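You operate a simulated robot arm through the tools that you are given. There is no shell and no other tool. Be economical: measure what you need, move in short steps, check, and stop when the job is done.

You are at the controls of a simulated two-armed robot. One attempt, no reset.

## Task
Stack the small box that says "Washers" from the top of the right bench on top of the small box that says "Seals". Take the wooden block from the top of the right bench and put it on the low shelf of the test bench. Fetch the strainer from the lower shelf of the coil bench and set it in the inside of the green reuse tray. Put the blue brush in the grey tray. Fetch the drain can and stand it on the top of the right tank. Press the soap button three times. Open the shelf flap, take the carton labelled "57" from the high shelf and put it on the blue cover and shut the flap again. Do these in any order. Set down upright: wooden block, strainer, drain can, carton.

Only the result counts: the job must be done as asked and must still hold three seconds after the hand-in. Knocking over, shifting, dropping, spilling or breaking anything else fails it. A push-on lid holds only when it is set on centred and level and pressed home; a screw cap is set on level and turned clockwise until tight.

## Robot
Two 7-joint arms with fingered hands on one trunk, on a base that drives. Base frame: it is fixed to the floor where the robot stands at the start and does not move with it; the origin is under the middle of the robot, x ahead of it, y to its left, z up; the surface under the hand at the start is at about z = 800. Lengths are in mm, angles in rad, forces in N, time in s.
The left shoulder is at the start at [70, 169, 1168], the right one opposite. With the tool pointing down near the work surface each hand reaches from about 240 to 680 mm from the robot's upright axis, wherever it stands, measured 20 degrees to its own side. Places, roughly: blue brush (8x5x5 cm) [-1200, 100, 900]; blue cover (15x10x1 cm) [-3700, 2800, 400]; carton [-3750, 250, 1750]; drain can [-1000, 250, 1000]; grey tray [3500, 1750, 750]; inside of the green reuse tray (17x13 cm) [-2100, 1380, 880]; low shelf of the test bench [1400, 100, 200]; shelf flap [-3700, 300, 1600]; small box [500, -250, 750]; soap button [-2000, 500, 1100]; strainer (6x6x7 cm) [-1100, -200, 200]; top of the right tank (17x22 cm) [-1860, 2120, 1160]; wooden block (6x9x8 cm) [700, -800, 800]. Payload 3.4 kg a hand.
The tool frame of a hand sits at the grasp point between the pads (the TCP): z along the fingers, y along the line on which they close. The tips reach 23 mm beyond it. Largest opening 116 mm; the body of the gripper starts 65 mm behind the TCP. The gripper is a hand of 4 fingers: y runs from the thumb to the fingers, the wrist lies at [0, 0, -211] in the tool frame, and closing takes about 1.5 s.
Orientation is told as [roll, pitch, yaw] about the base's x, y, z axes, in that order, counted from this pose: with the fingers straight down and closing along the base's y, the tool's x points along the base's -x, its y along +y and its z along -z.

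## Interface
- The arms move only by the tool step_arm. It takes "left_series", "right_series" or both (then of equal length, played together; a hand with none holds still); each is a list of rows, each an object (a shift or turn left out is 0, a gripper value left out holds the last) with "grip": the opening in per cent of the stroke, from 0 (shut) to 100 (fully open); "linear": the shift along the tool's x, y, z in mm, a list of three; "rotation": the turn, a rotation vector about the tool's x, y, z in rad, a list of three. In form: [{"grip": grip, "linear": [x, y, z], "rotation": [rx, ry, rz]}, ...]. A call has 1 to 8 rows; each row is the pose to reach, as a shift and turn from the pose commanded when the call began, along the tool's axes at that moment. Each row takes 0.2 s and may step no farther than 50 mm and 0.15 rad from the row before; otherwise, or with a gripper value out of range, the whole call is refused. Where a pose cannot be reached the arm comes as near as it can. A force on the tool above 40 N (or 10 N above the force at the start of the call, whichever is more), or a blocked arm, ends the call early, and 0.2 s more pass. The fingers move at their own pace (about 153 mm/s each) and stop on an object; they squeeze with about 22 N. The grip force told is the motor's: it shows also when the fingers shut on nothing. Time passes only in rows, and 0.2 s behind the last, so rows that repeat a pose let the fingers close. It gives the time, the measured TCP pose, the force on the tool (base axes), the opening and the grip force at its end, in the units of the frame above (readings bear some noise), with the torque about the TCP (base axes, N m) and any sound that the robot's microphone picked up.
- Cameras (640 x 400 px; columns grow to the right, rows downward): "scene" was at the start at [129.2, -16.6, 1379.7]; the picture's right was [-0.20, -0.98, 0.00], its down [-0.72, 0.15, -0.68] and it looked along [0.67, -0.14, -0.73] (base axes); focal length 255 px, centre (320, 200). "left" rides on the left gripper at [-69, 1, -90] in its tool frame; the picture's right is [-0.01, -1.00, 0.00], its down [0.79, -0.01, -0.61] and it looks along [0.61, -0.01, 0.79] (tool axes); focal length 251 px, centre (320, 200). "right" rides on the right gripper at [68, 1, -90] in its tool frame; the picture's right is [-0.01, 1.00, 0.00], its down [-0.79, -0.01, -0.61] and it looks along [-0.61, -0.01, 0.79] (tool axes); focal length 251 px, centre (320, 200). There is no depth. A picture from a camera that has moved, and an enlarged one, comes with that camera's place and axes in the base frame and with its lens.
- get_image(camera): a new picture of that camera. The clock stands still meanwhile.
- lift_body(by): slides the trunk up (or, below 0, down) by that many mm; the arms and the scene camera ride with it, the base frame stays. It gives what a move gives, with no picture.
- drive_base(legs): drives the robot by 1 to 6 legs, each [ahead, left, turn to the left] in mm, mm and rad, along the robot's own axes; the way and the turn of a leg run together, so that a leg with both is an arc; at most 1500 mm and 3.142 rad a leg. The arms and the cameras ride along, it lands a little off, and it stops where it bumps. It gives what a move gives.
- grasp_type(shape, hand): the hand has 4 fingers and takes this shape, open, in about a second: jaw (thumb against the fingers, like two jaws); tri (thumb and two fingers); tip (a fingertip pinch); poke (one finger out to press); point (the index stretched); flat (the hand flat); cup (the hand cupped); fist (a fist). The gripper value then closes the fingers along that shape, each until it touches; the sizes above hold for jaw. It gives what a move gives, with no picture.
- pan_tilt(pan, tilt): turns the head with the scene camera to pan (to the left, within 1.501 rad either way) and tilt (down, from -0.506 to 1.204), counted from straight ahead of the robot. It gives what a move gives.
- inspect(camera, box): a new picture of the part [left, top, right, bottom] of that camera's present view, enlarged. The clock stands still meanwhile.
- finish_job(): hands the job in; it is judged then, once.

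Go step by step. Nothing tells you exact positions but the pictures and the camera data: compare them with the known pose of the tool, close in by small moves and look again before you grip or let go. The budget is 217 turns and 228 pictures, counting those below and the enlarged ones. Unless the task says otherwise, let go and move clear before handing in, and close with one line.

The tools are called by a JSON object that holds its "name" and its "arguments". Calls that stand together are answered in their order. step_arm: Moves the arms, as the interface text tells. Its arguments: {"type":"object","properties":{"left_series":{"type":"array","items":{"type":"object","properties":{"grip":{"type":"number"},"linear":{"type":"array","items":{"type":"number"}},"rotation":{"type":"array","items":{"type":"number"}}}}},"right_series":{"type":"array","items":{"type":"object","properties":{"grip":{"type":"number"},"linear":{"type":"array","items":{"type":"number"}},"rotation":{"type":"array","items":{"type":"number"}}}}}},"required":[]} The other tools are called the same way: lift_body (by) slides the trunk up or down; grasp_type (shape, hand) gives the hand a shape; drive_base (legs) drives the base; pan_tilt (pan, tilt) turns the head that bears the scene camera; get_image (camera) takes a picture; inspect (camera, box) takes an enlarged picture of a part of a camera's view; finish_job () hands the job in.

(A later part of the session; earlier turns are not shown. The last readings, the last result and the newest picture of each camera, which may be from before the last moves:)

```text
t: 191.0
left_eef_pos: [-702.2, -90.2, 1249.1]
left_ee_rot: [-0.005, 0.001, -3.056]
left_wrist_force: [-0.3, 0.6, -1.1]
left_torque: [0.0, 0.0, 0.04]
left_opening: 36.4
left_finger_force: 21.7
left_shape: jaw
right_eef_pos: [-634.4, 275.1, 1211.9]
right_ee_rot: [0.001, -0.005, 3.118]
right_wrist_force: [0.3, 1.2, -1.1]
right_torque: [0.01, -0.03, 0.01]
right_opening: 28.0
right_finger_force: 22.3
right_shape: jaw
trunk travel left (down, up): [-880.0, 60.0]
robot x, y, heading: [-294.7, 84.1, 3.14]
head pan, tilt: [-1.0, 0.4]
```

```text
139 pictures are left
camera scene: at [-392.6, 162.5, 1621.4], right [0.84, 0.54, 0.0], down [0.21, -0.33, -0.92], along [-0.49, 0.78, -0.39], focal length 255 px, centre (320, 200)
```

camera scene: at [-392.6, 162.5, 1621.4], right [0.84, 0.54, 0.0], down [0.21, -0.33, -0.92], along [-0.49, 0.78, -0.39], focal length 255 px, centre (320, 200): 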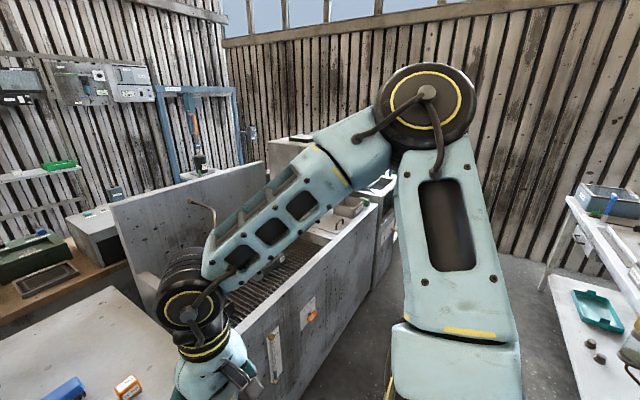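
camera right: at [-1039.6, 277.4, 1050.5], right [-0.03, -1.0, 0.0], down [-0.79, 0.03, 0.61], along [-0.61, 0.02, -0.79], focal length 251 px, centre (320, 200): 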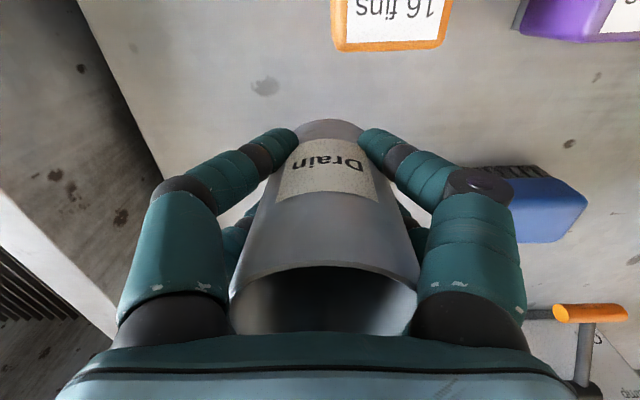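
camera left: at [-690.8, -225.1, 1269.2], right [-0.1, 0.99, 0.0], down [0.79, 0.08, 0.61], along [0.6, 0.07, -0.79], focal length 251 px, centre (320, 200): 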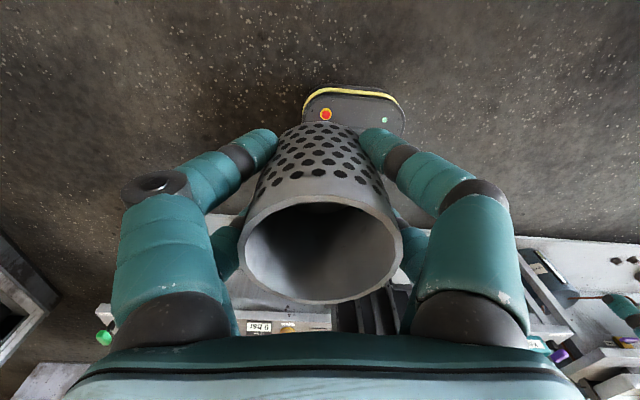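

{"name": "drive_base", "arguments": {"legs": [[0, -1150, 0]]}}

{"name": "pan_tilt", "arguments": {"pan": -0.1, "tilt": 0.45}}

{"name": "get_image", "arguments": {"camera": "scene"}}

{"name": "pan_tilt", "arguments": {"pan": -0.8, "tilt": 0.4}}

{"name": "get_image", "arguments": {"camera": "scene"}}

```text
t: 196.8
left_eef_pos: [-689.5, 1059.9, 1249.0]
left_ee_rot: [-0.006, 0.0, -3.072]
left_wrist_force: [0.5, -0.1, -1.6]
left_torque: [0.0, 0.0, 0.01]
left_opening: 36.4
left_finger_force: 22.2
left_shape: jaw
right_eef_pos: [-615.6, 1426.2, 1211.7]
right_ee_rot: [-0.001, -0.002, 3.1]
right_wrist_force: [-0.1, 0.5, -1.4]
right_torque: [0.0, -0.01, 0.0]
right_opening: 28.1
right_finger_force: 22.0
right_shape: jaw
trunk travel left (down, up): [-880.0, 60.0]
robot x, y, heading: [-277.0, 1230.6, 3.124]
head pan, tilt: [-1.0, 0.4]
```

```text
t: 198.0
left_eef_pos: [-690.0, 1062.3, 1249.2]
left_ee_rot: [-0.005, 0.0, -3.072]
left_wrist_force: [0.2, 0.1, -1.7]
left_torque: [-0.03, 0.03, 0.0]
left_opening: 36.5
left_finger_force: 22.1
left_shape: jaw
right_eef_pos: [-616.0, 1426.2, 1210.8]
right_ee_rot: [0.001, -0.003, 3.099]
right_wrist_force: [-0.1, -0.4, -0.9]
right_torque: [0.01, -0.04, 0.01]
right_opening: 28.1
right_finger_force: 22.4
right_shape: jaw
trunk travel left (down, up): [-880.0, 60.0]
robot x, y, heading: [-282.4, 1235.9, 3.119]
head pan, tilt: [-0.099, 0.45]
```

```text
138 pictures are left
camera scene: at [-419.6, 1241.7, 1616.8], right [0.12, 0.99, 0.0], down [0.43, -0.05, -0.9], along [-0.89, 0.11, -0.44], focal length 255 px, centre (320, 200)
```

scene: 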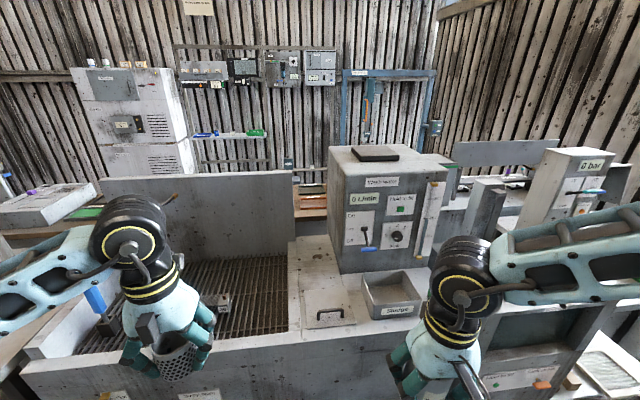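

```text
t: 199.1
left_eef_pos: [-691.2, 1061.4, 1250.1]
left_ee_rot: [-0.003, 0.0, -3.072]
left_wrist_force: [0.5, -1.4, -3.0]
left_torque: [-0.01, 0.03, 0.01]
left_opening: 36.5
left_finger_force: 22.3
left_shape: jaw
right_eef_pos: [-616.5, 1426.4, 1211.0]
right_ee_rot: [0.001, -0.004, 3.1]
right_wrist_force: [0.7, -0.2, -0.3]
right_torque: [-0.03, 0.0, -0.03]
right_opening: 28.1
right_finger_force: 21.6
right_shape: jaw
trunk travel left (down, up): [-880.0, 60.0]
robot x, y, heading: [-278.6, 1230.5, 3.119]
head pan, tilt: [-0.799, 0.4]
```

```text
137 pictures are left
camera scene: at [-391.6, 1298.4, 1621.4], right [0.73, 0.68, 0.0], down [0.27, -0.28, -0.92], along [-0.63, 0.67, -0.39], focal length 255 px, centre (320, 200)
```

scene: 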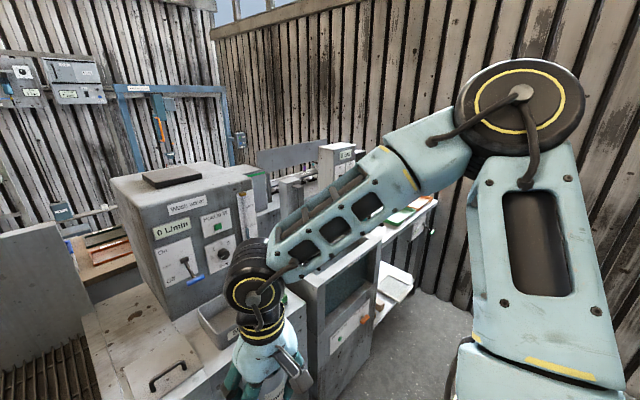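

The north end looks blocked, but the south end is open to an aisle on the west side of these benches. I drive round there.

{"name": "drive_base", "arguments": {"legs": [[0, 1500, 0.02], [0, 1230, 0], [1500, 0, 0]]}}

{"name": "pan_tilt", "arguments": {"pan": -0.5, "tilt": 0.35}}

{"name": "get_image", "arguments": {"camera": "scene"}}

```text
t: 219.2
left_eef_pos: [-2214.2, -1632.5, 1250.0]
left_ee_rot: [-0.006, -0.001, -3.059]
left_wrist_force: [-0.3, -0.9, -0.9]
left_torque: [-0.01, 0.03, -0.04]
left_opening: 36.3
left_finger_force: 22.3
left_shape: jaw
right_eef_pos: [-2146.5, -1267.0, 1211.7]
right_ee_rot: [0.003, -0.004, 3.114]
right_wrist_force: [0.8, -0.1, -0.7]
right_torque: [0.04, 0.02, 0.05]
right_opening: 28.1
right_finger_force: 21.5
right_shape: jaw
trunk travel left (down, up): [-880.0, 60.0]
robot x, y, heading: [-1806.3, -1458.6, 3.134]
head pan, tilt: [-0.799, 0.4]
```

```text
t: 220.0
left_eef_pos: [-2214.9, -1633.4, 1249.7]
left_ee_rot: [-0.005, 0.0, -3.057]
left_wrist_force: [-1.0, 0.1, -2.2]
left_torque: [0.03, -0.02, 0.02]
left_opening: 36.6
left_finger_force: 21.8
left_shape: jaw
right_eef_pos: [-2146.0, -1266.2, 1212.0]
right_ee_rot: [0.002, -0.003, 3.113]
right_wrist_force: [0.9, 0.1, -0.6]
right_torque: [-0.01, -0.02, -0.01]
right_opening: 27.9
right_finger_force: 22.3
right_shape: jaw
trunk travel left (down, up): [-880.0, 60.0]
robot x, y, heading: [-1805.1, -1460.6, 3.138]
head pan, tilt: [-0.499, 0.351]
```

```text
136 pictures are left
camera scene: at [-1937.1, -1413.3, 1625.9], right [0.49, 0.87, 0.0], down [0.3, -0.17, -0.94], along [-0.82, 0.46, -0.34], focal length 255 px, centre (320, 200)
```

scene: 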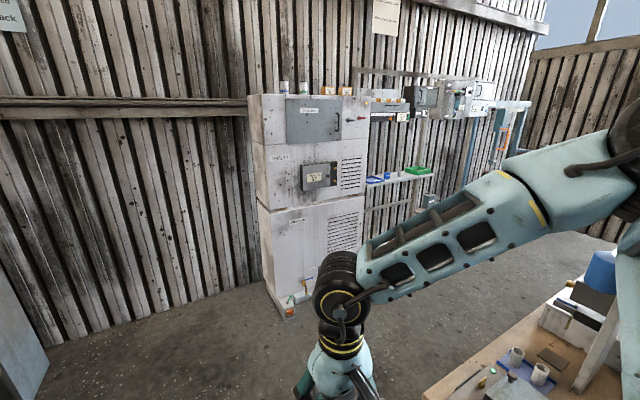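

{"name": "drive_base", "arguments": {"legs": [[1000, 0, 0], [0, 0, 3.14], [0, 1300, 0]]}}

{"name": "pan_tilt", "arguments": {"pan": 0.3, "tilt": 0.45}}

{"name": "get_image", "arguments": {"camera": "scene"}}

```text
t: 238.7
left_eef_pos: [-2338.2, 25.7, 1249.2]
left_ee_rot: [-0.003, -0.001, 0.043]
left_wrist_force: [-0.3, 0.2, -1.7]
left_torque: [0.01, 0.01, 0.03]
left_opening: 36.3
left_finger_force: 21.9
left_shape: jaw
right_eef_pos: [-2423.1, -335.8, 1211.3]
right_ee_rot: [0.003, -0.002, -0.068]
right_wrist_force: [-0.7, -0.9, -1.6]
right_torque: [-0.01, -0.01, -0.02]
right_opening: 27.8
right_finger_force: 21.8
right_shape: jaw
trunk travel left (down, up): [-880.0, 60.0]
robot x, y, heading: [-2753.7, -127.6, -0.046]
head pan, tilt: [-0.499, 0.351]
```

```text
t: 239.9
left_eef_pos: [-2338.1, 26.5, 1249.4]
left_ee_rot: [-0.005, -0.002, 0.044]
left_wrist_force: [0.1, 0.2, -0.9]
left_torque: [-0.03, -0.03, 0.01]
left_opening: 36.2
left_finger_force: 21.9
left_shape: jaw
right_eef_pos: [-2422.0, -335.5, 1211.9]
right_ee_rot: [0.003, -0.003, -0.068]
right_wrist_force: [0.1, 0.6, -1.5]
right_torque: [0.02, 0.01, 0.02]
right_opening: 27.8
right_finger_force: 21.9
right_shape: jaw
trunk travel left (down, up): [-880.0, 60.0]
robot x, y, heading: [-2754.6, -132.1, -0.046]
head pan, tilt: [0.3, 0.45]
```

```text
135 pictures are left
camera scene: at [-2613.5, -110.4, 1616.8], right [0.25, -0.97, 0.0], down [-0.42, -0.11, -0.9], along [0.87, 0.23, -0.44], focal length 255 px, centre (320, 200)
```

scene: 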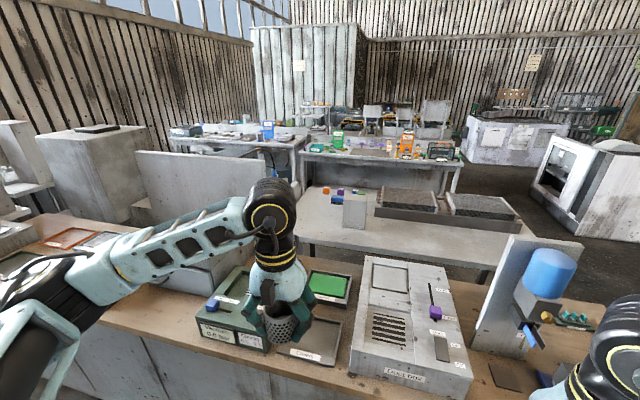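

{"name": "drive_base", "arguments": {"legs": [[0, 700, 0.046]]}}

{"name": "pan_tilt", "arguments": {"pan": 0.2, "tilt": 0.5}}

{"name": "get_image", "arguments": {"camera": "scene"}}

{"name": "pan_tilt", "arguments": {"pan": -0.4, "tilt": 0.5}}

{"name": "get_image", "arguments": {"camera": "scene"}}

```text
t: 243.7
left_eef_pos: [-2328.5, 733.8, 1249.5]
left_ee_rot: [-0.004, 0.0, 0.088]
left_wrist_force: [-0.7, -0.7, -0.6]
left_torque: [-0.04, 0.02, 0.03]
left_opening: 36.1
left_finger_force: 21.8
left_shape: jaw
right_eef_pos: [-2395.8, 367.2, 1212.2]
right_ee_rot: [0.005, -0.005, -0.024]
right_wrist_force: [0.8, -0.8, -0.9]
right_torque: [-0.02, 0.01, 0.01]
right_opening: 27.8
right_finger_force: 22.0
right_shape: jaw
trunk travel left (down, up): [-880.0, 60.0]
robot x, y, heading: [-2735.7, 560.8, -0.003]
head pan, tilt: [0.3, 0.45]
```

```text
t: 244.3
left_eef_pos: [-2328.9, 732.5, 1249.3]
left_ee_rot: [-0.005, -0.001, 0.086]
left_wrist_force: [0.6, -0.7, -2.0]
left_torque: [0.02, 0.03, 0.0]
left_opening: 36.2
left_finger_force: 22.0
left_shape: jaw
right_eef_pos: [-2395.9, 366.9, 1212.4]
right_ee_rot: [0.003, -0.004, -0.023]
right_wrist_force: [-0.9, 0.5, -0.6]
right_torque: [0.01, 0.01, 0.02]
right_opening: 27.7
right_finger_force: 22.4
right_shape: jaw
trunk travel left (down, up): [-880.0, 60.0]
robot x, y, heading: [-2739.0, 557.3, -0.004]
head pan, tilt: [0.201, 0.499]
```

```text
134 pictures are left
camera scene: at [-2596.1, 575.4, 1612.3], right [0.2, -0.98, 0.0], down [-0.47, -0.09, -0.88], along [0.86, 0.17, -0.48], focal length 255 px, centre (320, 200)
```

scene: 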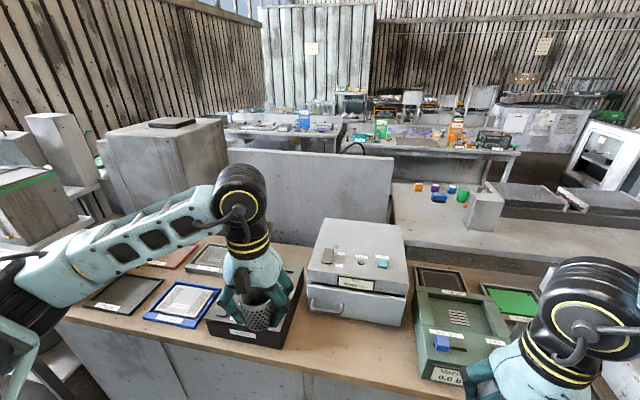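

```text
t: 245.3
left_eef_pos: [-2329.2, 733.4, 1249.4]
left_ee_rot: [-0.005, 0.0, 0.087]
left_wrist_force: [-0.3, -0.1, -0.2]
left_torque: [0.02, 0.03, -0.07]
left_opening: 36.2
left_finger_force: 22.3
left_shape: jaw
right_eef_pos: [-2396.1, 368.3, 1211.5]
right_ee_rot: [0.001, -0.003, -0.026]
right_wrist_force: [1.0, 1.4, -0.2]
right_torque: [-0.02, 0.0, 0.01]
right_opening: 27.8
right_finger_force: 21.5
right_shape: jaw
trunk travel left (down, up): [-880.0, 60.0]
robot x, y, heading: [-2736.1, 557.4, -0.009]
head pan, tilt: [-0.4, 0.499]
```

```text
133 pictures are left
camera scene: at [-2601.6, 522.5, 1612.3], right [-0.39, -0.92, 0.0], down [-0.44, 0.19, -0.88], along [0.81, -0.34, -0.48], focal length 255 px, centre (320, 200)
```

scene: 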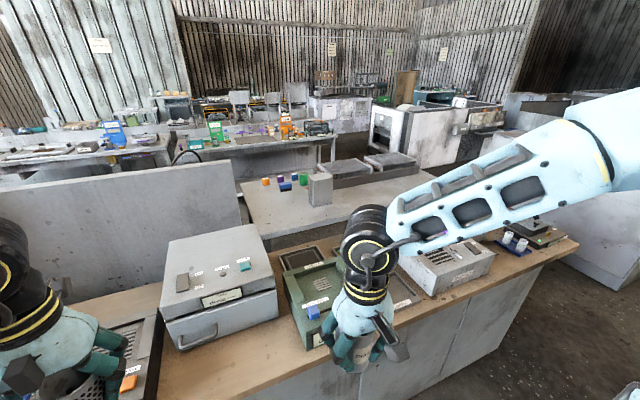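

{"name": "inspect", "arguments": {"camera": "scene", "box": [150, 210, 350, 350]}}

{"name": "pan_tilt", "arguments": {"pan": 0.35, "tilt": 0.6}}

{"name": "get_image", "arguments": {"camera": "scene"}}

{"name": "inspect", "arguments": {"camera": "scene", "box": [100, 180, 340, 340]}}

```text
2.86 times, centred on (250, 280) of scene
camera zoom: at [-2601.6, 522.5, 1612.3], right [-0.39, -0.92, 0.0], down [-0.44, 0.19, -0.88], along [0.81, -0.34, -0.48], focal length 728 px, centre (520, -29)
```

zoom: 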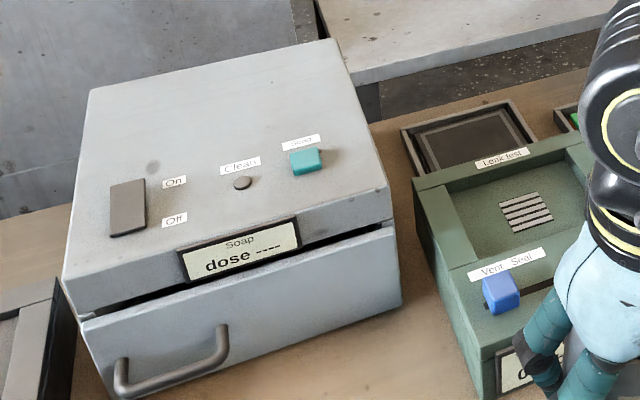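

```text
t: 246.4
left_eef_pos: [-2327.6, 734.8, 1248.4]
left_ee_rot: [-0.005, -0.001, 0.085]
left_wrist_force: [0.7, 0.9, -2.6]
left_torque: [0.0, -0.01, -0.01]
left_opening: 36.1
left_finger_force: 21.9
left_shape: jaw
right_eef_pos: [-2395.7, 368.4, 1212.1]
right_ee_rot: [0.002, -0.004, -0.024]
right_wrist_force: [-0.4, 0.5, -1.6]
right_torque: [0.01, -0.01, 0.02]
right_opening: 27.9
right_finger_force: 22.1
right_shape: jaw
trunk travel left (down, up): [-880.0, 60.0]
robot x, y, heading: [-2733.2, 559.8, -0.006]
head pan, tilt: [0.351, 0.6]
```

```text
131 pictures are left
camera scene: at [-2602.2, 588.0, 1603.2], right [0.34, -0.94, 0.0], down [-0.53, -0.19, -0.82], along [0.78, 0.28, -0.57], focal length 255 px, centre (320, 200)
```

scene: 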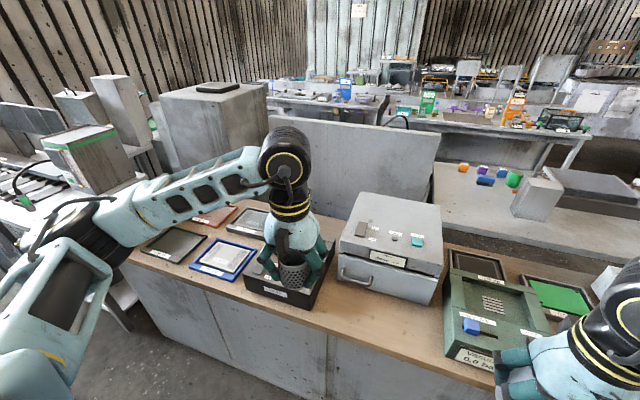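

```text
2.50 times, centred on (220, 260) of scene
camera zoom: at [-2602.2, 588.0, 1603.2], right [0.34, -0.94, 0.0], down [-0.53, -0.19, -0.82], along [0.78, 0.28, -0.57], focal length 637 px, centre (570, 50)
```

zoom: 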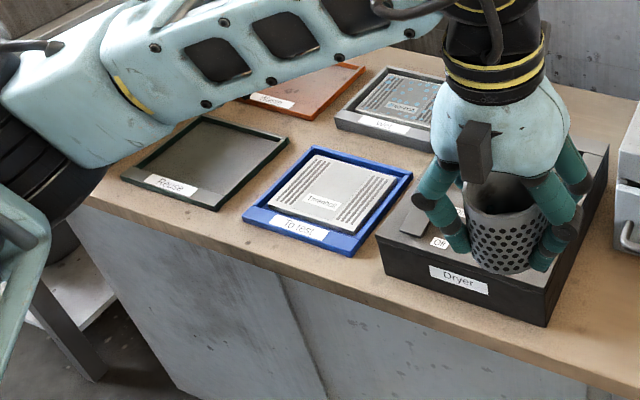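

Found: the green "Reuse" tray at about (-2100, 1390), and the soap button (teal, on the washer) at about (-2005, 505, 1100). I drive in front of the reuse tray to set the strainer.

{"name": "drive_base", "arguments": {"legs": [[0, 650, 0], [130, 0, 0]]}}

{"name": "lift_body", "arguments": {"by": -160}}

{"name": "pan_tilt", "arguments": {"pan": 0.3, "tilt": 0.8}}

{"name": "get_image", "arguments": {"camera": "scene"}}

```text
t: 250.9
left_eef_pos: [-2202.3, 1371.0, 1249.2]
left_ee_rot: [-0.006, -0.003, 0.083]
left_wrist_force: [-0.5, -1.1, -2.0]
left_torque: [0.0, -0.02, 0.01]
left_opening: 36.0
left_finger_force: 22.0
left_shape: jaw
right_eef_pos: [-2271.9, 1005.1, 1211.8]
right_ee_rot: [0.002, -0.006, -0.03]
right_wrist_force: [0.1, 0.0, -1.0]
right_torque: [-0.03, -0.04, 0.0]
right_opening: 27.7
right_finger_force: 21.9
right_shape: jaw
trunk travel left (down, up): [-880.0, 60.0]
robot x, y, heading: [-2605.8, 1199.2, -0.006]
head pan, tilt: [0.351, 0.6]
```

```text
t: 252.7
left_eef_pos: [-2197.1, 1371.1, 1089.3]
left_ee_rot: [-0.006, 0.001, 0.083]
left_wrist_force: [-0.9, -0.3, -1.7]
left_torque: [-0.01, 0.01, 0.01]
left_opening: 36.0
left_finger_force: 22.3
left_shape: jaw
right_eef_pos: [-2267.6, 1006.2, 1052.7]
right_ee_rot: [0.001, -0.003, -0.028]
right_wrist_force: [-0.6, 0.9, -1.1]
right_torque: [0.02, 0.0, -0.01]
right_opening: 27.6
right_finger_force: 21.9
right_shape: jaw
trunk travel left (down, up): [-720.0, 220.0]
robot x, y, heading: [-2608.7, 1194.0, -0.007]
head pan, tilt: [0.351, 0.6]
```

```text
t: 253.4
left_eef_pos: [-2199.4, 1370.3, 1089.1]
left_ee_rot: [-0.005, -0.001, 0.083]
left_wrist_force: [-0.8, -0.1, -1.8]
left_torque: [0.03, -0.01, -0.02]
left_opening: 36.0
left_finger_force: 21.9
left_shape: jaw
right_eef_pos: [-2268.8, 1005.9, 1051.3]
right_ee_rot: [0.004, -0.002, -0.028]
right_wrist_force: [0.8, 1.0, -0.8]
right_torque: [-0.03, 0.02, -0.03]
right_opening: 27.8
right_finger_force: 21.8
right_shape: jaw
trunk travel left (down, up): [-720.0, 220.0]
robot x, y, heading: [-2607.6, 1196.5, -0.005]
head pan, tilt: [0.3, 0.799]
```

```text
129 pictures are left
camera scene: at [-2479.3, 1219.3, 1426.4], right [0.29, -0.96, 0.0], down [-0.69, -0.21, -0.7], along [0.67, 0.2, -0.72], focal length 255 px, centre (320, 200)
```

scene: 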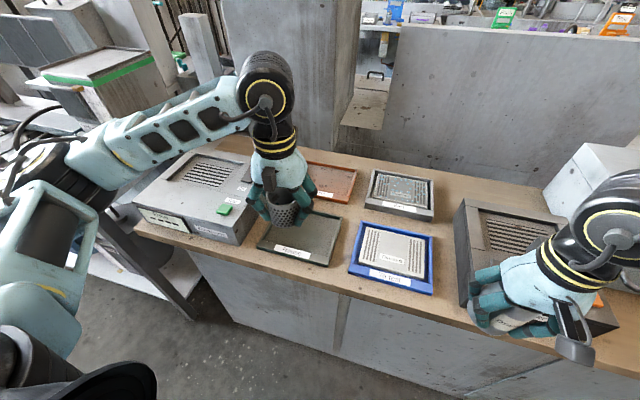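

{"name": "step_arm", "arguments": {"left_series": [{"linear": [-40, 4, 0]}, {"linear": [-80, 7, 20]}, {"linear": [-90, 8, 60]}, {"linear": [-90, 8, 100]}]}}

{"name": "inspect", "arguments": {"camera": "scene", "box": [190, 130, 390, 280]}}

{"name": "get_image", "arguments": {"camera": "left"}}

```text
t: 254.4
left_eef_pos: [-2111.7, 1387.0, 988.4]
left_ee_rot: [-0.005, 0.0, 0.083]
left_wrist_force: [-0.3, -0.7, -1.9]
left_torque: [-0.02, 0.01, 0.02]
left_opening: 36.4
left_finger_force: 21.9
left_shape: jaw
right_eef_pos: [-2266.0, 1005.3, 1052.1]
right_ee_rot: [0.002, -0.003, -0.028]
right_wrist_force: [-0.1, 0.1, -1.5]
right_torque: [-0.03, -0.02, -0.03]
right_opening: 27.6
right_finger_force: 22.6
right_shape: jaw
trunk travel left (down, up): [-720.0, 220.0]
robot x, y, heading: [-2604.8, 1195.0, -0.008]
head pan, tilt: [0.3, 0.799]
```

```text
2.67 times, centred on (290, 205) of scene
camera zoom: at [-2478.7, 1219.7, 1426.3], right [0.29, -0.96, 0.0], down [-0.69, -0.21, -0.7], along [0.67, 0.2, -0.72], focal length 680 px, centre (400, 187)
```

zoom: 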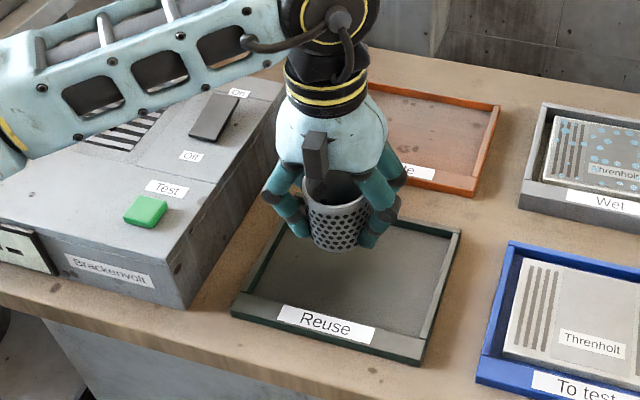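

```text
127 pictures are left
camera left: at [-2042.9, 1393.3, 1077.9], right [0.09, -1.0, 0.0], down [-0.79, -0.07, 0.61], along [-0.6, -0.06, -0.79], focal length 251 px, centre (320, 200)
```

left: 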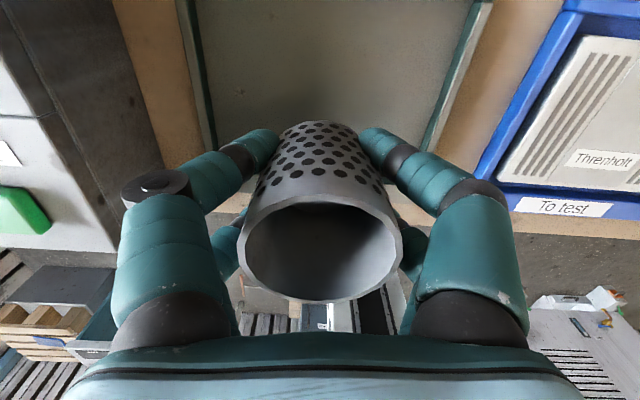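

Centred over the tray. I lower until contact.

{"name": "step_arm", "arguments": {"left_series": [{"linear": [-15, 0, 25]}, {"linear": [-15, 0, 45]}, {"linear": [-15, 0, 52]}, {"linear": [-15, 0, 57]}, {"linear": [-15, 0, 61]}, {"linear": [-15, 0, 65]}, {"linear": [-15, 0, 69]}, {"linear": [-15, 0, 73]}]}}

{"name": "inspect", "arguments": {"camera": "scene", "box": [190, 130, 390, 280]}}

```text
t: 256.2
left_eef_pos: [-2094.2, 1389.2, 915.5]
left_ee_rot: [-0.005, 0.001, 0.084]
left_wrist_force: [0.2, -1.4, -1.7]
left_torque: [0.02, -0.02, 0.01]
left_opening: 35.7
left_finger_force: 22.4
left_shape: jaw
right_eef_pos: [-2266.7, 1004.1, 1051.2]
right_ee_rot: [0.001, -0.001, -0.029]
right_wrist_force: [0.6, 0.3, -0.7]
right_torque: [0.0, 0.01, -0.02]
right_opening: 27.9
right_finger_force: 22.4
right_shape: jaw
trunk travel left (down, up): [-720.0, 220.0]
robot x, y, heading: [-2607.1, 1192.8, -0.008]
head pan, tilt: [0.3, 0.799]
```

```text
2.67 times, centred on (290, 205) of scene
camera zoom: at [-2479.3, 1219.4, 1426.3], right [0.29, -0.96, 0.0], down [-0.69, -0.21, -0.7], along [0.67, 0.2, -0.72], focal length 680 px, centre (400, 187)
```

zoom: 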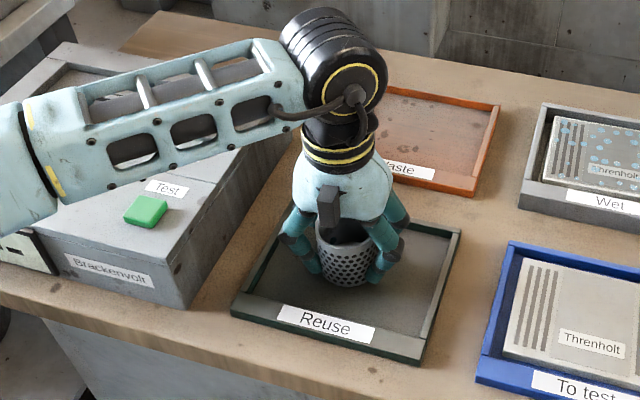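

{"name": "step_arm", "arguments": {"left_series": [{"linear": [0, 0, 4]}, {"linear": [0, 0, 7]}, {"linear": [0, 0, 10]}, {"linear": [0, 0, 13]}, {"linear": [0, 0, 16]}, {"linear": [0, 0, 19]}, {"linear": [0, 0, 22]}]}}

{"name": "inspect", "arguments": {"camera": "scene", "box": [190, 130, 390, 280]}}

```text
t: 257.3
left_eef_pos: [-2095.1, 1387.5, 910.3]
left_ee_rot: [-0.006, -0.014, 0.087]
left_wrist_force: [-1.3, 1.7, 19.0]
left_torque: [0.18, 0.19, -0.07]
left_opening: 36.8
left_finger_force: 22.2
left_shape: jaw
right_eef_pos: [-2271.5, 1004.4, 1052.4]
right_ee_rot: [0.004, -0.008, -0.027]
right_wrist_force: [-0.4, -0.2, -0.8]
right_torque: [-0.03, 0.0, 0.01]
right_opening: 27.5
right_finger_force: 22.1
right_shape: jaw
trunk travel left (down, up): [-720.0, 220.0]
robot x, y, heading: [-2606.7, 1192.8, -0.002]
head pan, tilt: [0.3, 0.799]
stopped in row 5 (left hand): the force on the tool passed its limit at 43 N (the readings are from after the stop); the commanded pose is now the measured one
```

```text
2.67 times, centred on (290, 205) of scene
camera zoom: at [-2483.0, 1218.9, 1426.7], right [0.29, -0.96, 0.0], down [-0.68, -0.21, -0.7], along [0.67, 0.2, -0.72], focal length 680 px, centre (400, 187)
```

zoom: 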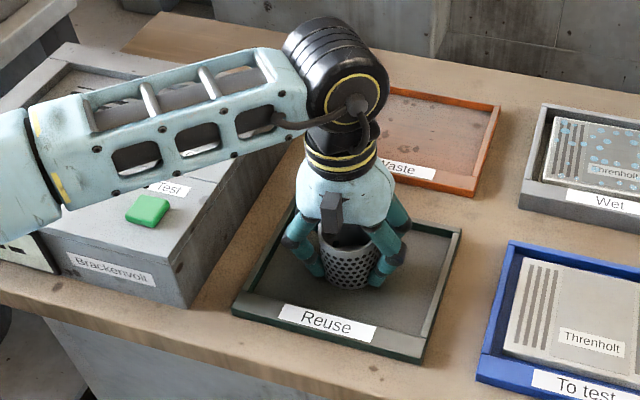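

Contact with the tray floor. Relax, open, and rise.

{"name": "step_arm", "arguments": {"left_series": [{"linear": [0, 0, -1.5], "rotation": [0, -0.014, 0]}, {"linear": [0, 0, -1.5], "grip": 80}, {"linear": [0, 0, -1.5], "grip": 80}, {"linear": [0, 0, -1.5], "grip": 80}, {"linear": [0, 0, -35], "grip": 80}, {"linear": [0, 0, -80], "grip": 80}, {"linear": [0, 0, -125], "grip": 80}, {"linear": [20, 0, -170], "grip": 80}]}}

{"name": "inspect", "arguments": {"camera": "scene", "box": [190, 130, 390, 280]}}

```text
t: 259.1
left_eef_pos: [-2117.0, 1386.2, 1074.8]
left_ee_rot: [-0.007, -0.009, 0.087]
left_wrist_force: [-0.1, 0.0, -0.8]
left_torque: [-0.01, 0.0, -0.04]
left_opening: 92.6
left_finger_force: 0.0
left_shape: jaw
right_eef_pos: [-2268.5, 1004.8, 1052.4]
right_ee_rot: [0.0, -0.005, -0.026]
right_wrist_force: [-1.1, -0.6, -0.5]
right_torque: [0.0, 0.0, -0.02]
right_opening: 28.0
right_finger_force: 22.0
right_shape: jaw
trunk travel left (down, up): [-720.0, 220.0]
robot x, y, heading: [-2605.4, 1197.0, -0.005]
head pan, tilt: [0.3, 0.799]
```

```text
2.67 times, centred on (290, 205) of scene
camera zoom: at [-2480.7, 1219.2, 1426.4], right [0.29, -0.96, 0.0], down [-0.69, -0.21, -0.7], along [0.67, 0.2, -0.72], focal length 680 px, centre (400, 187)
```

zoom: 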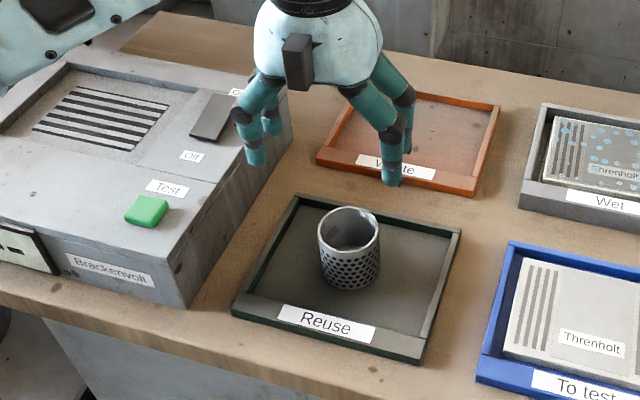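

The strainer stands in the Reuse tray. Next I raise the trunk and look toward the tanks to the left.

{"name": "lift_body", "arguments": {"by": 200}}

{"name": "pan_tilt", "arguments": {"pan": 0.7, "tilt": 0.5}}

{"name": "get_image", "arguments": {"camera": "scene"}}

```text
t: 261.3
left_eef_pos: [-2114.5, 1388.0, 1273.2]
left_ee_rot: [-0.007, -0.009, 0.086]
left_wrist_force: [0.4, -0.6, -0.4]
left_torque: [0.03, 0.03, -0.03]
left_opening: 93.0
left_finger_force: 0.1
left_shape: jaw
right_eef_pos: [-2267.3, 1003.8, 1251.2]
right_ee_rot: [0.002, -0.004, -0.028]
right_wrist_force: [-0.4, 0.9, -1.0]
right_torque: [0.01, 0.01, -0.03]
right_opening: 27.6
right_finger_force: 21.9
right_shape: jaw
trunk travel left (down, up): [-920.0, 20.0]
robot x, y, heading: [-2609.2, 1194.0, -0.003]
head pan, tilt: [0.3, 0.799]
```

```text
t: 262.2
left_eef_pos: [-2116.6, 1388.0, 1274.0]
left_ee_rot: [-0.009, -0.01, 0.085]
left_wrist_force: [-0.3, -0.8, 0.3]
left_torque: [0.01, 0.01, -0.02]
left_opening: 92.6
left_finger_force: 0.1
left_shape: jaw
right_eef_pos: [-2267.7, 1004.3, 1252.1]
right_ee_rot: [0.002, -0.005, -0.026]
right_wrist_force: [-0.7, -0.2, -2.0]
right_torque: [0.02, 0.0, -0.01]
right_opening: 27.7
right_finger_force: 21.6
right_shape: jaw
trunk travel left (down, up): [-920.0, 20.0]
robot x, y, heading: [-2610.0, 1197.1, -0.01]
head pan, tilt: [0.7, 0.499]
```

```text
123 pictures are left
camera scene: at [-2486.4, 1254.1, 1652.2], right [0.64, -0.77, 0.0], down [-0.37, -0.31, -0.88], along [0.68, 0.56, -0.48], focal length 255 px, centre (320, 200)
```

scene: 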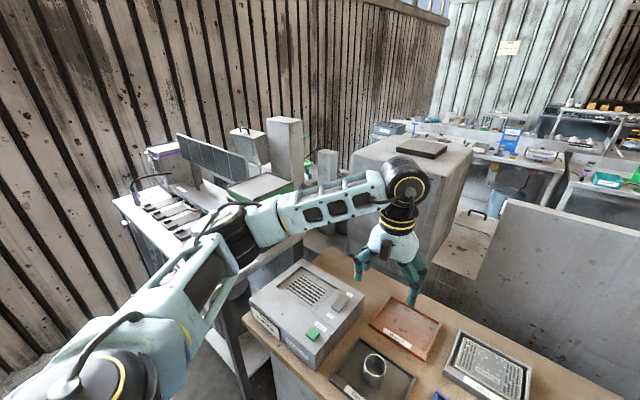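

The right tank (green band) top is at about (-1858, 2130, 1160), as given. I tuck the left hand, lift the can a bit more, and drive alongside.

{"name": "step_arm", "arguments": {"left_series": [{"linear": [45, 0, 0]}, {"linear": [90, 0, 0]}, {"linear": [135, 0, 0]}, {"linear": [180, 0, 0]}], "right_series": [{"linear": [0, 0, -30]}, {"linear": [0, 0, -60]}, {"linear": [0, 0, -90]}, {"linear": [0, 0, -90]}]}}

{"name": "drive_base", "arguments": {"legs": [[0, 1130, 0]]}}

{"name": "pan_tilt", "arguments": {"pan": -0.1, "tilt": 0.6}}

{"name": "get_image", "arguments": {"camera": "scene"}}

```text
t: 263.2
left_eef_pos: [-2298.6, 1372.8, 1274.4]
left_ee_rot: [-0.008, -0.01, 0.087]
left_wrist_force: [-0.3, -0.1, -0.4]
left_torque: [0.0, 0.01, 0.02]
left_opening: 92.9
left_finger_force: 0.0
left_shape: jaw
right_eef_pos: [-2267.9, 1004.5, 1342.5]
right_ee_rot: [0.002, -0.005, -0.028]
right_wrist_force: [-0.6, 0.4, -0.8]
right_torque: [-0.03, 0.01, 0.01]
right_opening: 27.6
right_finger_force: 22.0
right_shape: jaw
trunk travel left (down, up): [-920.0, 20.0]
robot x, y, heading: [-2607.7, 1199.2, -0.009]
head pan, tilt: [0.7, 0.499]
```

```text
t: 269.0
left_eef_pos: [-2293.5, 2519.7, 1275.1]
left_ee_rot: [-0.007, -0.008, 0.094]
left_wrist_force: [0.3, 0.1, 0.3]
left_torque: [0.03, -0.02, 0.03]
left_opening: 92.5
left_finger_force: 0.2
left_shape: jaw
right_eef_pos: [-2262.8, 2152.4, 1341.0]
right_ee_rot: [0.006, -0.003, -0.02]
right_wrist_force: [-0.8, 0.4, -0.6]
right_torque: [-0.02, 0.02, -0.02]
right_opening: 27.5
right_finger_force: 21.9
right_shape: jaw
trunk travel left (down, up): [-920.0, 20.0]
robot x, y, heading: [-2602.4, 2340.9, 0.001]
head pan, tilt: [0.7, 0.499]
```

```text
t: 270.1
left_eef_pos: [-2293.0, 2520.1, 1275.3]
left_ee_rot: [-0.006, -0.008, 0.094]
left_wrist_force: [0.0, 1.0, 0.2]
left_torque: [0.06, 0.01, 0.0]
left_opening: 92.8
left_finger_force: 0.0
left_shape: jaw
right_eef_pos: [-2262.7, 2152.3, 1341.2]
right_ee_rot: [0.0, -0.004, -0.021]
right_wrist_force: [-0.3, 0.4, -1.5]
right_torque: [-0.02, 0.01, -0.01]
right_opening: 27.7
right_finger_force: 22.8
right_shape: jaw
trunk travel left (down, up): [-920.0, 20.0]
robot x, y, heading: [-2605.2, 2344.1, -0.001]
head pan, tilt: [-0.099, 0.6]
```

```text
122 pictures are left
camera scene: at [-2465.2, 2333.2, 1643.2], right [-0.1, -1.0, 0.0], down [-0.56, 0.06, -0.83], along [0.82, -0.08, -0.56], focal length 255 px, centre (320, 200)
```

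scene: 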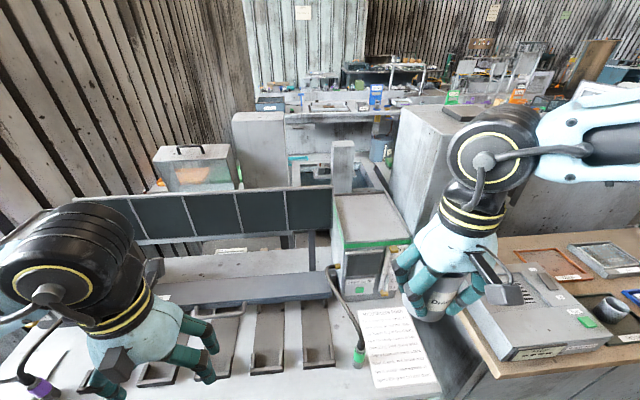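

{"name": "pan_tilt", "arguments": {"pan": -0.1, "tilt": 1.15}}

{"name": "get_image", "arguments": {"camera": "scene"}}

```text
t: 271.1
left_eef_pos: [-2294.5, 2520.5, 1273.5]
left_ee_rot: [-0.009, -0.009, 0.091]
left_wrist_force: [-0.2, -0.3, 1.1]
left_torque: [-0.02, 0.0, 0.01]
left_opening: 92.3
left_finger_force: 0.1
left_shape: jaw
right_eef_pos: [-2263.5, 2152.5, 1342.0]
right_ee_rot: [0.001, -0.003, -0.023]
right_wrist_force: [-0.4, -0.2, -1.3]
right_torque: [0.01, 0.02, 0.0]
right_opening: 27.3
right_finger_force: 22.1
right_shape: jaw
trunk travel left (down, up): [-920.0, 20.0]
robot x, y, heading: [-2605.7, 2343.3, -0.002]
head pan, tilt: [-0.099, 1.15]
```

```text
121 pictures are left
camera scene: at [-2493.8, 2336.0, 1601.6], right [-0.1, -1.0, 0.0], down [-0.91, 0.09, -0.41], along [0.41, -0.04, -0.91], focal length 255 px, centre (320, 200)
```

scene: 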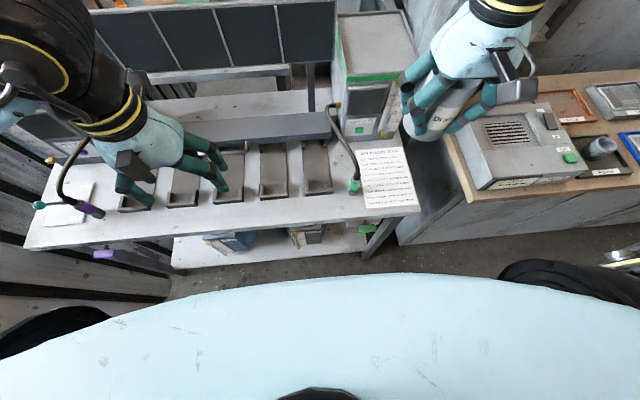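

{"name": "drive_base", "arguments": {"legs": [[110, -40, 0]]}}

{"name": "step_arm", "arguments": {"right_series": [{"linear": [-45, 0, 0]}, {"linear": [-90, 0, 0]}, {"linear": [-135, 2, 0]}, {"linear": [-180, 4, 0]}, {"linear": [-220, 6, 0]}, {"linear": [-255, 8, 0]}]}}

{"name": "pan_tilt", "arguments": {"pan": -0.2, "tilt": 0.7}}

{"name": "get_image", "arguments": {"camera": "scene"}}

{"name": "get_image", "arguments": {"camera": "right"}}

```text
t: 272.3
left_eef_pos: [-2189.2, 2483.2, 1275.4]
left_ee_rot: [-0.009, -0.014, 0.091]
left_wrist_force: [0.8, -0.6, -0.3]
left_torque: [-0.02, -0.01, -0.02]
left_opening: 92.8
left_finger_force: 0.0
left_shape: jaw
right_eef_pos: [-2157.1, 2115.3, 1343.3]
right_ee_rot: [0.002, -0.009, -0.02]
right_wrist_force: [-0.4, -0.2, -0.2]
right_torque: [-0.02, 0.01, -0.01]
right_opening: 27.6
right_finger_force: 21.9
right_shape: jaw
trunk travel left (down, up): [-920.0, 20.0]
robot x, y, heading: [-2498.5, 2298.1, 0.001]
head pan, tilt: [-0.099, 1.15]
```

```text
t: 273.7
left_eef_pos: [-2186.2, 2480.0, 1274.7]
left_ee_rot: [-0.006, -0.009, 0.092]
left_wrist_force: [0.4, 1.4, 0.2]
left_torque: [0.01, -0.01, 0.03]
left_opening: 92.5
left_finger_force: 0.0
left_shape: jaw
right_eef_pos: [-1936.2, 2091.6, 1334.9]
right_ee_rot: [0.001, -0.006, -0.021]
right_wrist_force: [-1.5, 0.9, -0.6]
right_torque: [-0.01, -0.01, -0.02]
right_opening: 27.4
right_finger_force: 21.6
right_shape: jaw
right hand out of reach, approached as far as the arm can: row 5, 6
trunk travel left (down, up): [-920.0, 20.0]
robot x, y, heading: [-2494.0, 2303.0, 0.001]
head pan, tilt: [-0.099, 1.15]
```

```text
t: 274.6
left_eef_pos: [-2182.7, 2480.5, 1275.6]
left_ee_rot: [-0.005, -0.01, 0.093]
left_wrist_force: [-0.4, 0.2, -0.4]
left_torque: [0.01, -0.01, 0.01]
left_opening: 92.8
left_finger_force: 0.1
left_shape: jaw
right_eef_pos: [-1936.1, 2092.6, 1334.6]
right_ee_rot: [0.004, -0.004, -0.021]
right_wrist_force: [-0.4, -0.5, -1.7]
right_torque: [0.01, -0.01, -0.02]
right_opening: 27.2
right_finger_force: 21.9
right_shape: jaw
trunk travel left (down, up): [-920.0, 20.0]
robot x, y, heading: [-2495.3, 2302.1, -0.005]
head pan, tilt: [-0.201, 0.7]
```

```text
120 pictures are left
camera scene: at [-2359.8, 2285.4, 1634.5], right [-0.2, -0.98, 0.0], down [-0.63, 0.13, -0.76], along [0.75, -0.15, -0.65], focal length 255 px, centre (320, 200)
```

scene: 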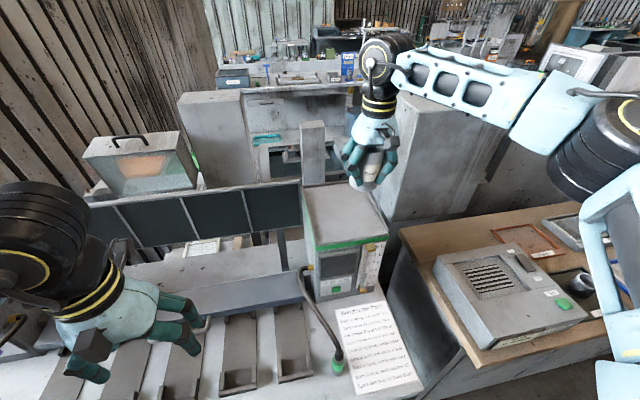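

```text
119 pictures are left
camera right: at [-2005.7, 2094.9, 1422.7], right [0.03, 1.0, 0.0], down [0.79, -0.03, 0.61], along [0.61, -0.02, -0.79], focal length 251 px, centre (320, 200)
```

right: 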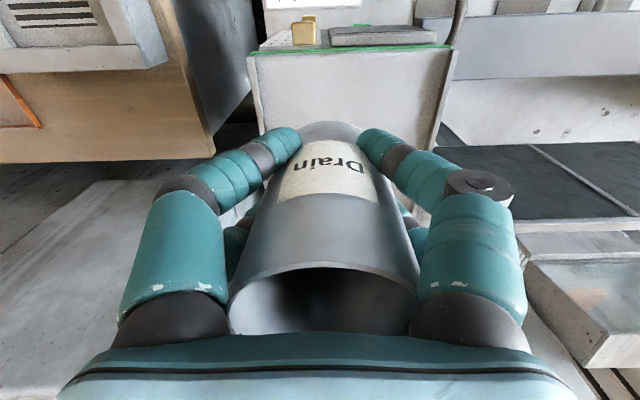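

The arm stops 559 mm ahead with the hand this high. I lower the hand a bit and try again to reach nearer the centre of the tank top.

{"name": "step_arm", "arguments": {"right_series": [{"linear": [25, 0, 20]}, {"linear": [25, -5, 55]}, {"linear": [25, -5, 80]}, {"linear": [-10, -5, 80]}, {"linear": [-40, -5, 80]}]}}

{"name": "inspect", "arguments": {"camera": "scene", "box": [260, 100, 440, 260]}}

```text
t: 275.8
left_eef_pos: [-2184.6, 2480.1, 1274.5]
left_ee_rot: [-0.007, -0.008, 0.091]
left_wrist_force: [0.0, 0.1, 1.0]
left_torque: [0.0, 0.02, -0.02]
left_opening: 92.7
left_finger_force: 0.0
left_shape: jaw
right_eef_pos: [-1925.7, 2076.1, 1259.4]
right_ee_rot: [0.005, -0.005, -0.021]
right_wrist_force: [0.5, 0.5, -0.3]
right_torque: [-0.04, 0.0, -0.01]
right_opening: 27.2
right_finger_force: 22.0
right_shape: jaw
right hand out of reach, approached as far as the arm can: row 4, 5
trunk travel left (down, up): [-920.0, 20.0]
robot x, y, heading: [-2493.8, 2302.3, -0.001]
head pan, tilt: [-0.201, 0.7]
```

```text
2.50 times, centred on (350, 180) of scene
camera zoom: at [-2360.6, 2284.4, 1634.6], right [-0.2, -0.98, 0.0], down [-0.63, 0.13, -0.76], along [0.75, -0.15, -0.64], focal length 637 px, centre (245, 250)
```

zoom: 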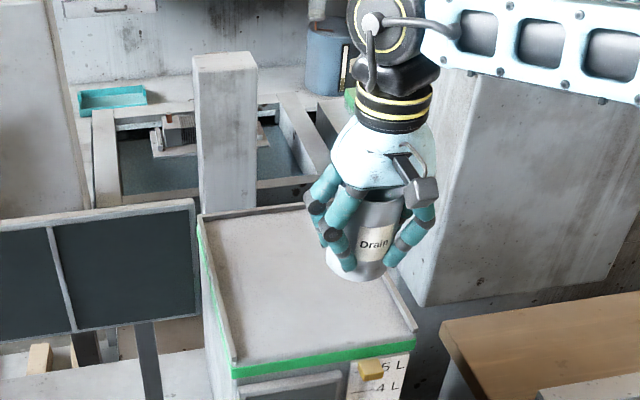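

{"name": "drive_base", "arguments": {"legs": [[0, 60, 0]]}}

{"name": "step_arm", "arguments": {"right_series": [{"linear": [0, -10, 0]}, {"linear": [-15, -25, 0]}, {"linear": [-30, -25, 0]}]}}

{"name": "inspect", "arguments": {"camera": "scene", "box": [280, 100, 460, 260]}}

```text
t: 276.8
left_eef_pos: [-2183.9, 2530.6, 1275.7]
left_ee_rot: [0.002, -0.009, 0.092]
left_wrist_force: [-0.1, -0.1, 0.4]
left_torque: [0.06, -0.01, -0.02]
left_opening: 92.7
left_finger_force: 0.0
left_shape: jaw
right_eef_pos: [-1925.4, 2126.9, 1257.6]
right_ee_rot: [0.013, -0.005, -0.021]
right_wrist_force: [-0.2, -1.4, -0.6]
right_torque: [0.06, 0.02, 0.01]
right_opening: 27.3
right_finger_force: 22.0
right_shape: jaw
trunk travel left (down, up): [-920.0, 20.0]
robot x, y, heading: [-2491.5, 2358.9, 0.0]
head pan, tilt: [-0.201, 0.7]
```

```text
t: 277.6
left_eef_pos: [-2183.3, 2539.9, 1274.7]
left_ee_rot: [-0.007, -0.008, 0.09]
left_wrist_force: [0.4, 1.1, 1.5]
left_torque: [-0.01, 0.0, 0.01]
left_opening: 92.6
left_finger_force: 0.1
left_shape: jaw
right_eef_pos: [-1910.6, 2106.9, 1259.4]
right_ee_rot: [0.004, -0.006, -0.02]
right_wrist_force: [0.3, 0.3, -0.9]
right_torque: [0.0, 0.02, 0.02]
right_opening: 27.2
right_finger_force: 22.0
right_shape: jaw
right hand out of reach, approached as far as the arm can: row 3
trunk travel left (down, up): [-920.0, 20.0]
robot x, y, heading: [-2495.9, 2361.6, 0.006]
head pan, tilt: [-0.201, 0.7]
```

```text
2.50 times, centred on (370, 180) of scene
camera zoom: at [-2359.4, 2344.6, 1634.5], right [-0.2, -0.98, 0.0], down [-0.63, 0.13, -0.76], along [0.75, -0.15, -0.64], focal length 637 px, centre (195, 250)
```

zoom: 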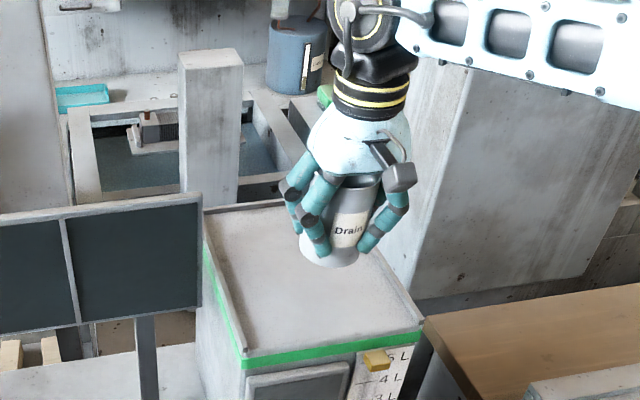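

Can is now over the tank top at about (-1898, 2117). Lower gently until contact.

{"name": "step_arm", "arguments": {"right_series": [{"linear": [5, 0, 5]}, {"linear": [5, 0, 9]}, {"linear": [5, 0, 13]}, {"linear": [5, 0, 17]}, {"linear": [5, 0, 21]}, {"linear": [5, 0, 25]}, {"linear": [5, 0, 29]}, {"linear": [5, 0, 33]}]}}

{"name": "inspect", "arguments": {"camera": "scene", "box": [280, 100, 460, 260]}}

```text
t: 279.4
left_eef_pos: [-2183.3, 2541.5, 1275.0]
left_ee_rot: [-0.006, -0.01, 0.093]
left_wrist_force: [0.2, -0.4, -0.1]
left_torque: [-0.01, 0.03, -0.01]
left_opening: 92.7
left_finger_force: 0.0
left_shape: jaw
right_eef_pos: [-1917.6, 2109.8, 1227.4]
right_ee_rot: [0.005, -0.006, -0.021]
right_wrist_force: [0.3, -0.3, -1.5]
right_torque: [-0.01, -0.02, 0.0]
right_opening: 27.0
right_finger_force: 22.3
right_shape: jaw
trunk travel left (down, up): [-920.0, 20.0]
robot x, y, heading: [-2492.7, 2360.3, 0.0]
head pan, tilt: [-0.201, 0.7]
```

```text
2.50 times, centred on (370, 180) of scene
camera zoom: at [-2359.9, 2345.1, 1634.6], right [-0.2, -0.98, 0.0], down [-0.63, 0.13, -0.76], along [0.75, -0.15, -0.64], focal length 637 px, centre (195, 250)
```

zoom: 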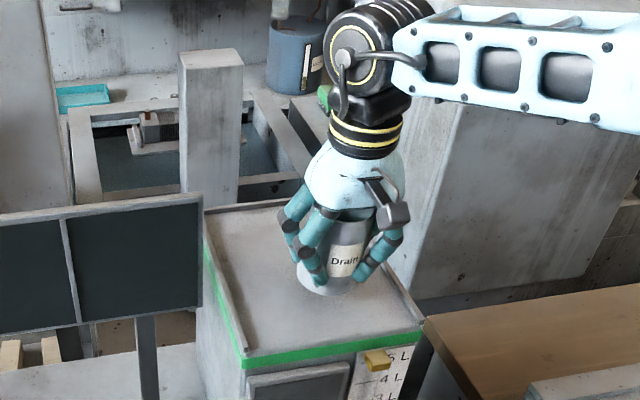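

{"name": "step_arm", "arguments": {"right_series": [{"linear": [0, 0, 4]}, {"linear": [0, 0, 8]}, {"linear": [0, 0, 11]}, {"linear": [0, 0, 14]}, {"linear": [0, 0, 17]}, {"linear": [0, 0, 20]}, {"linear": [0, 0, 23]}, {"linear": [0, 0, 26]}]}}

{"name": "inspect", "arguments": {"camera": "scene", "box": [280, 100, 460, 260]}}

```text
t: 281.2
left_eef_pos: [-2184.2, 2540.9, 1274.8]
left_ee_rot: [-0.006, -0.009, 0.092]
left_wrist_force: [-0.2, -0.3, 0.1]
left_torque: [0.01, 0.03, 0.0]
left_opening: 93.0
left_finger_force: 0.1
left_shape: jaw
right_eef_pos: [-1921.5, 2106.3, 1203.2]
right_ee_rot: [0.004, -0.007, -0.022]
right_wrist_force: [0.6, 0.0, -0.7]
right_torque: [0.05, 0.0, 0.0]
right_opening: 27.3
right_finger_force: 21.9
right_shape: jaw
right hand out of reach, approached as far as the arm can: row 5, 6, 7, 8
trunk travel left (down, up): [-920.0, 20.0]
robot x, y, heading: [-2491.8, 2361.2, 0.001]
head pan, tilt: [-0.201, 0.7]
```

```text
2.50 times, centred on (370, 180) of scene
camera zoom: at [-2360.0, 2345.4, 1634.6], right [-0.2, -0.98, 0.0], down [-0.63, 0.13, -0.76], along [0.75, -0.15, -0.64], focal length 637 px, centre (195, 250)
```

zoom: 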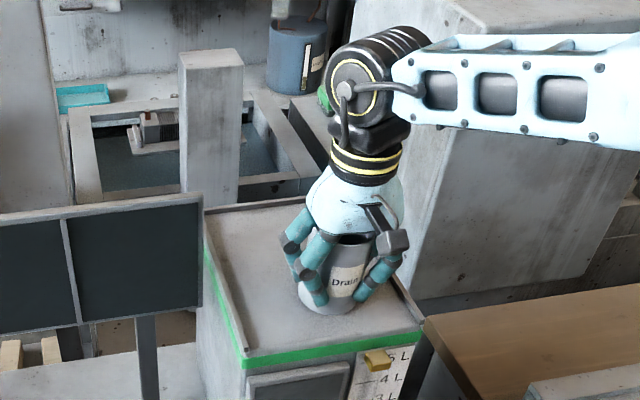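

{"name": "get_image", "arguments": {"camera": "right"}}

```text
114 pictures are left
camera right: at [-1991.4, 2107.7, 1291.4], right [0.03, 1.0, 0.0], down [0.79, -0.03, 0.61], along [0.61, -0.02, -0.79], focal length 251 px, centre (320, 200)
```

right: 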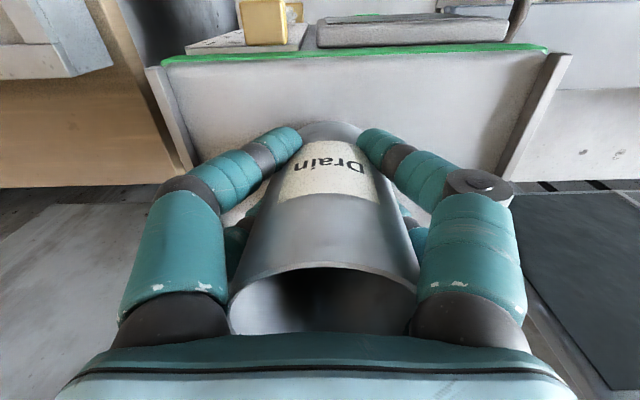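

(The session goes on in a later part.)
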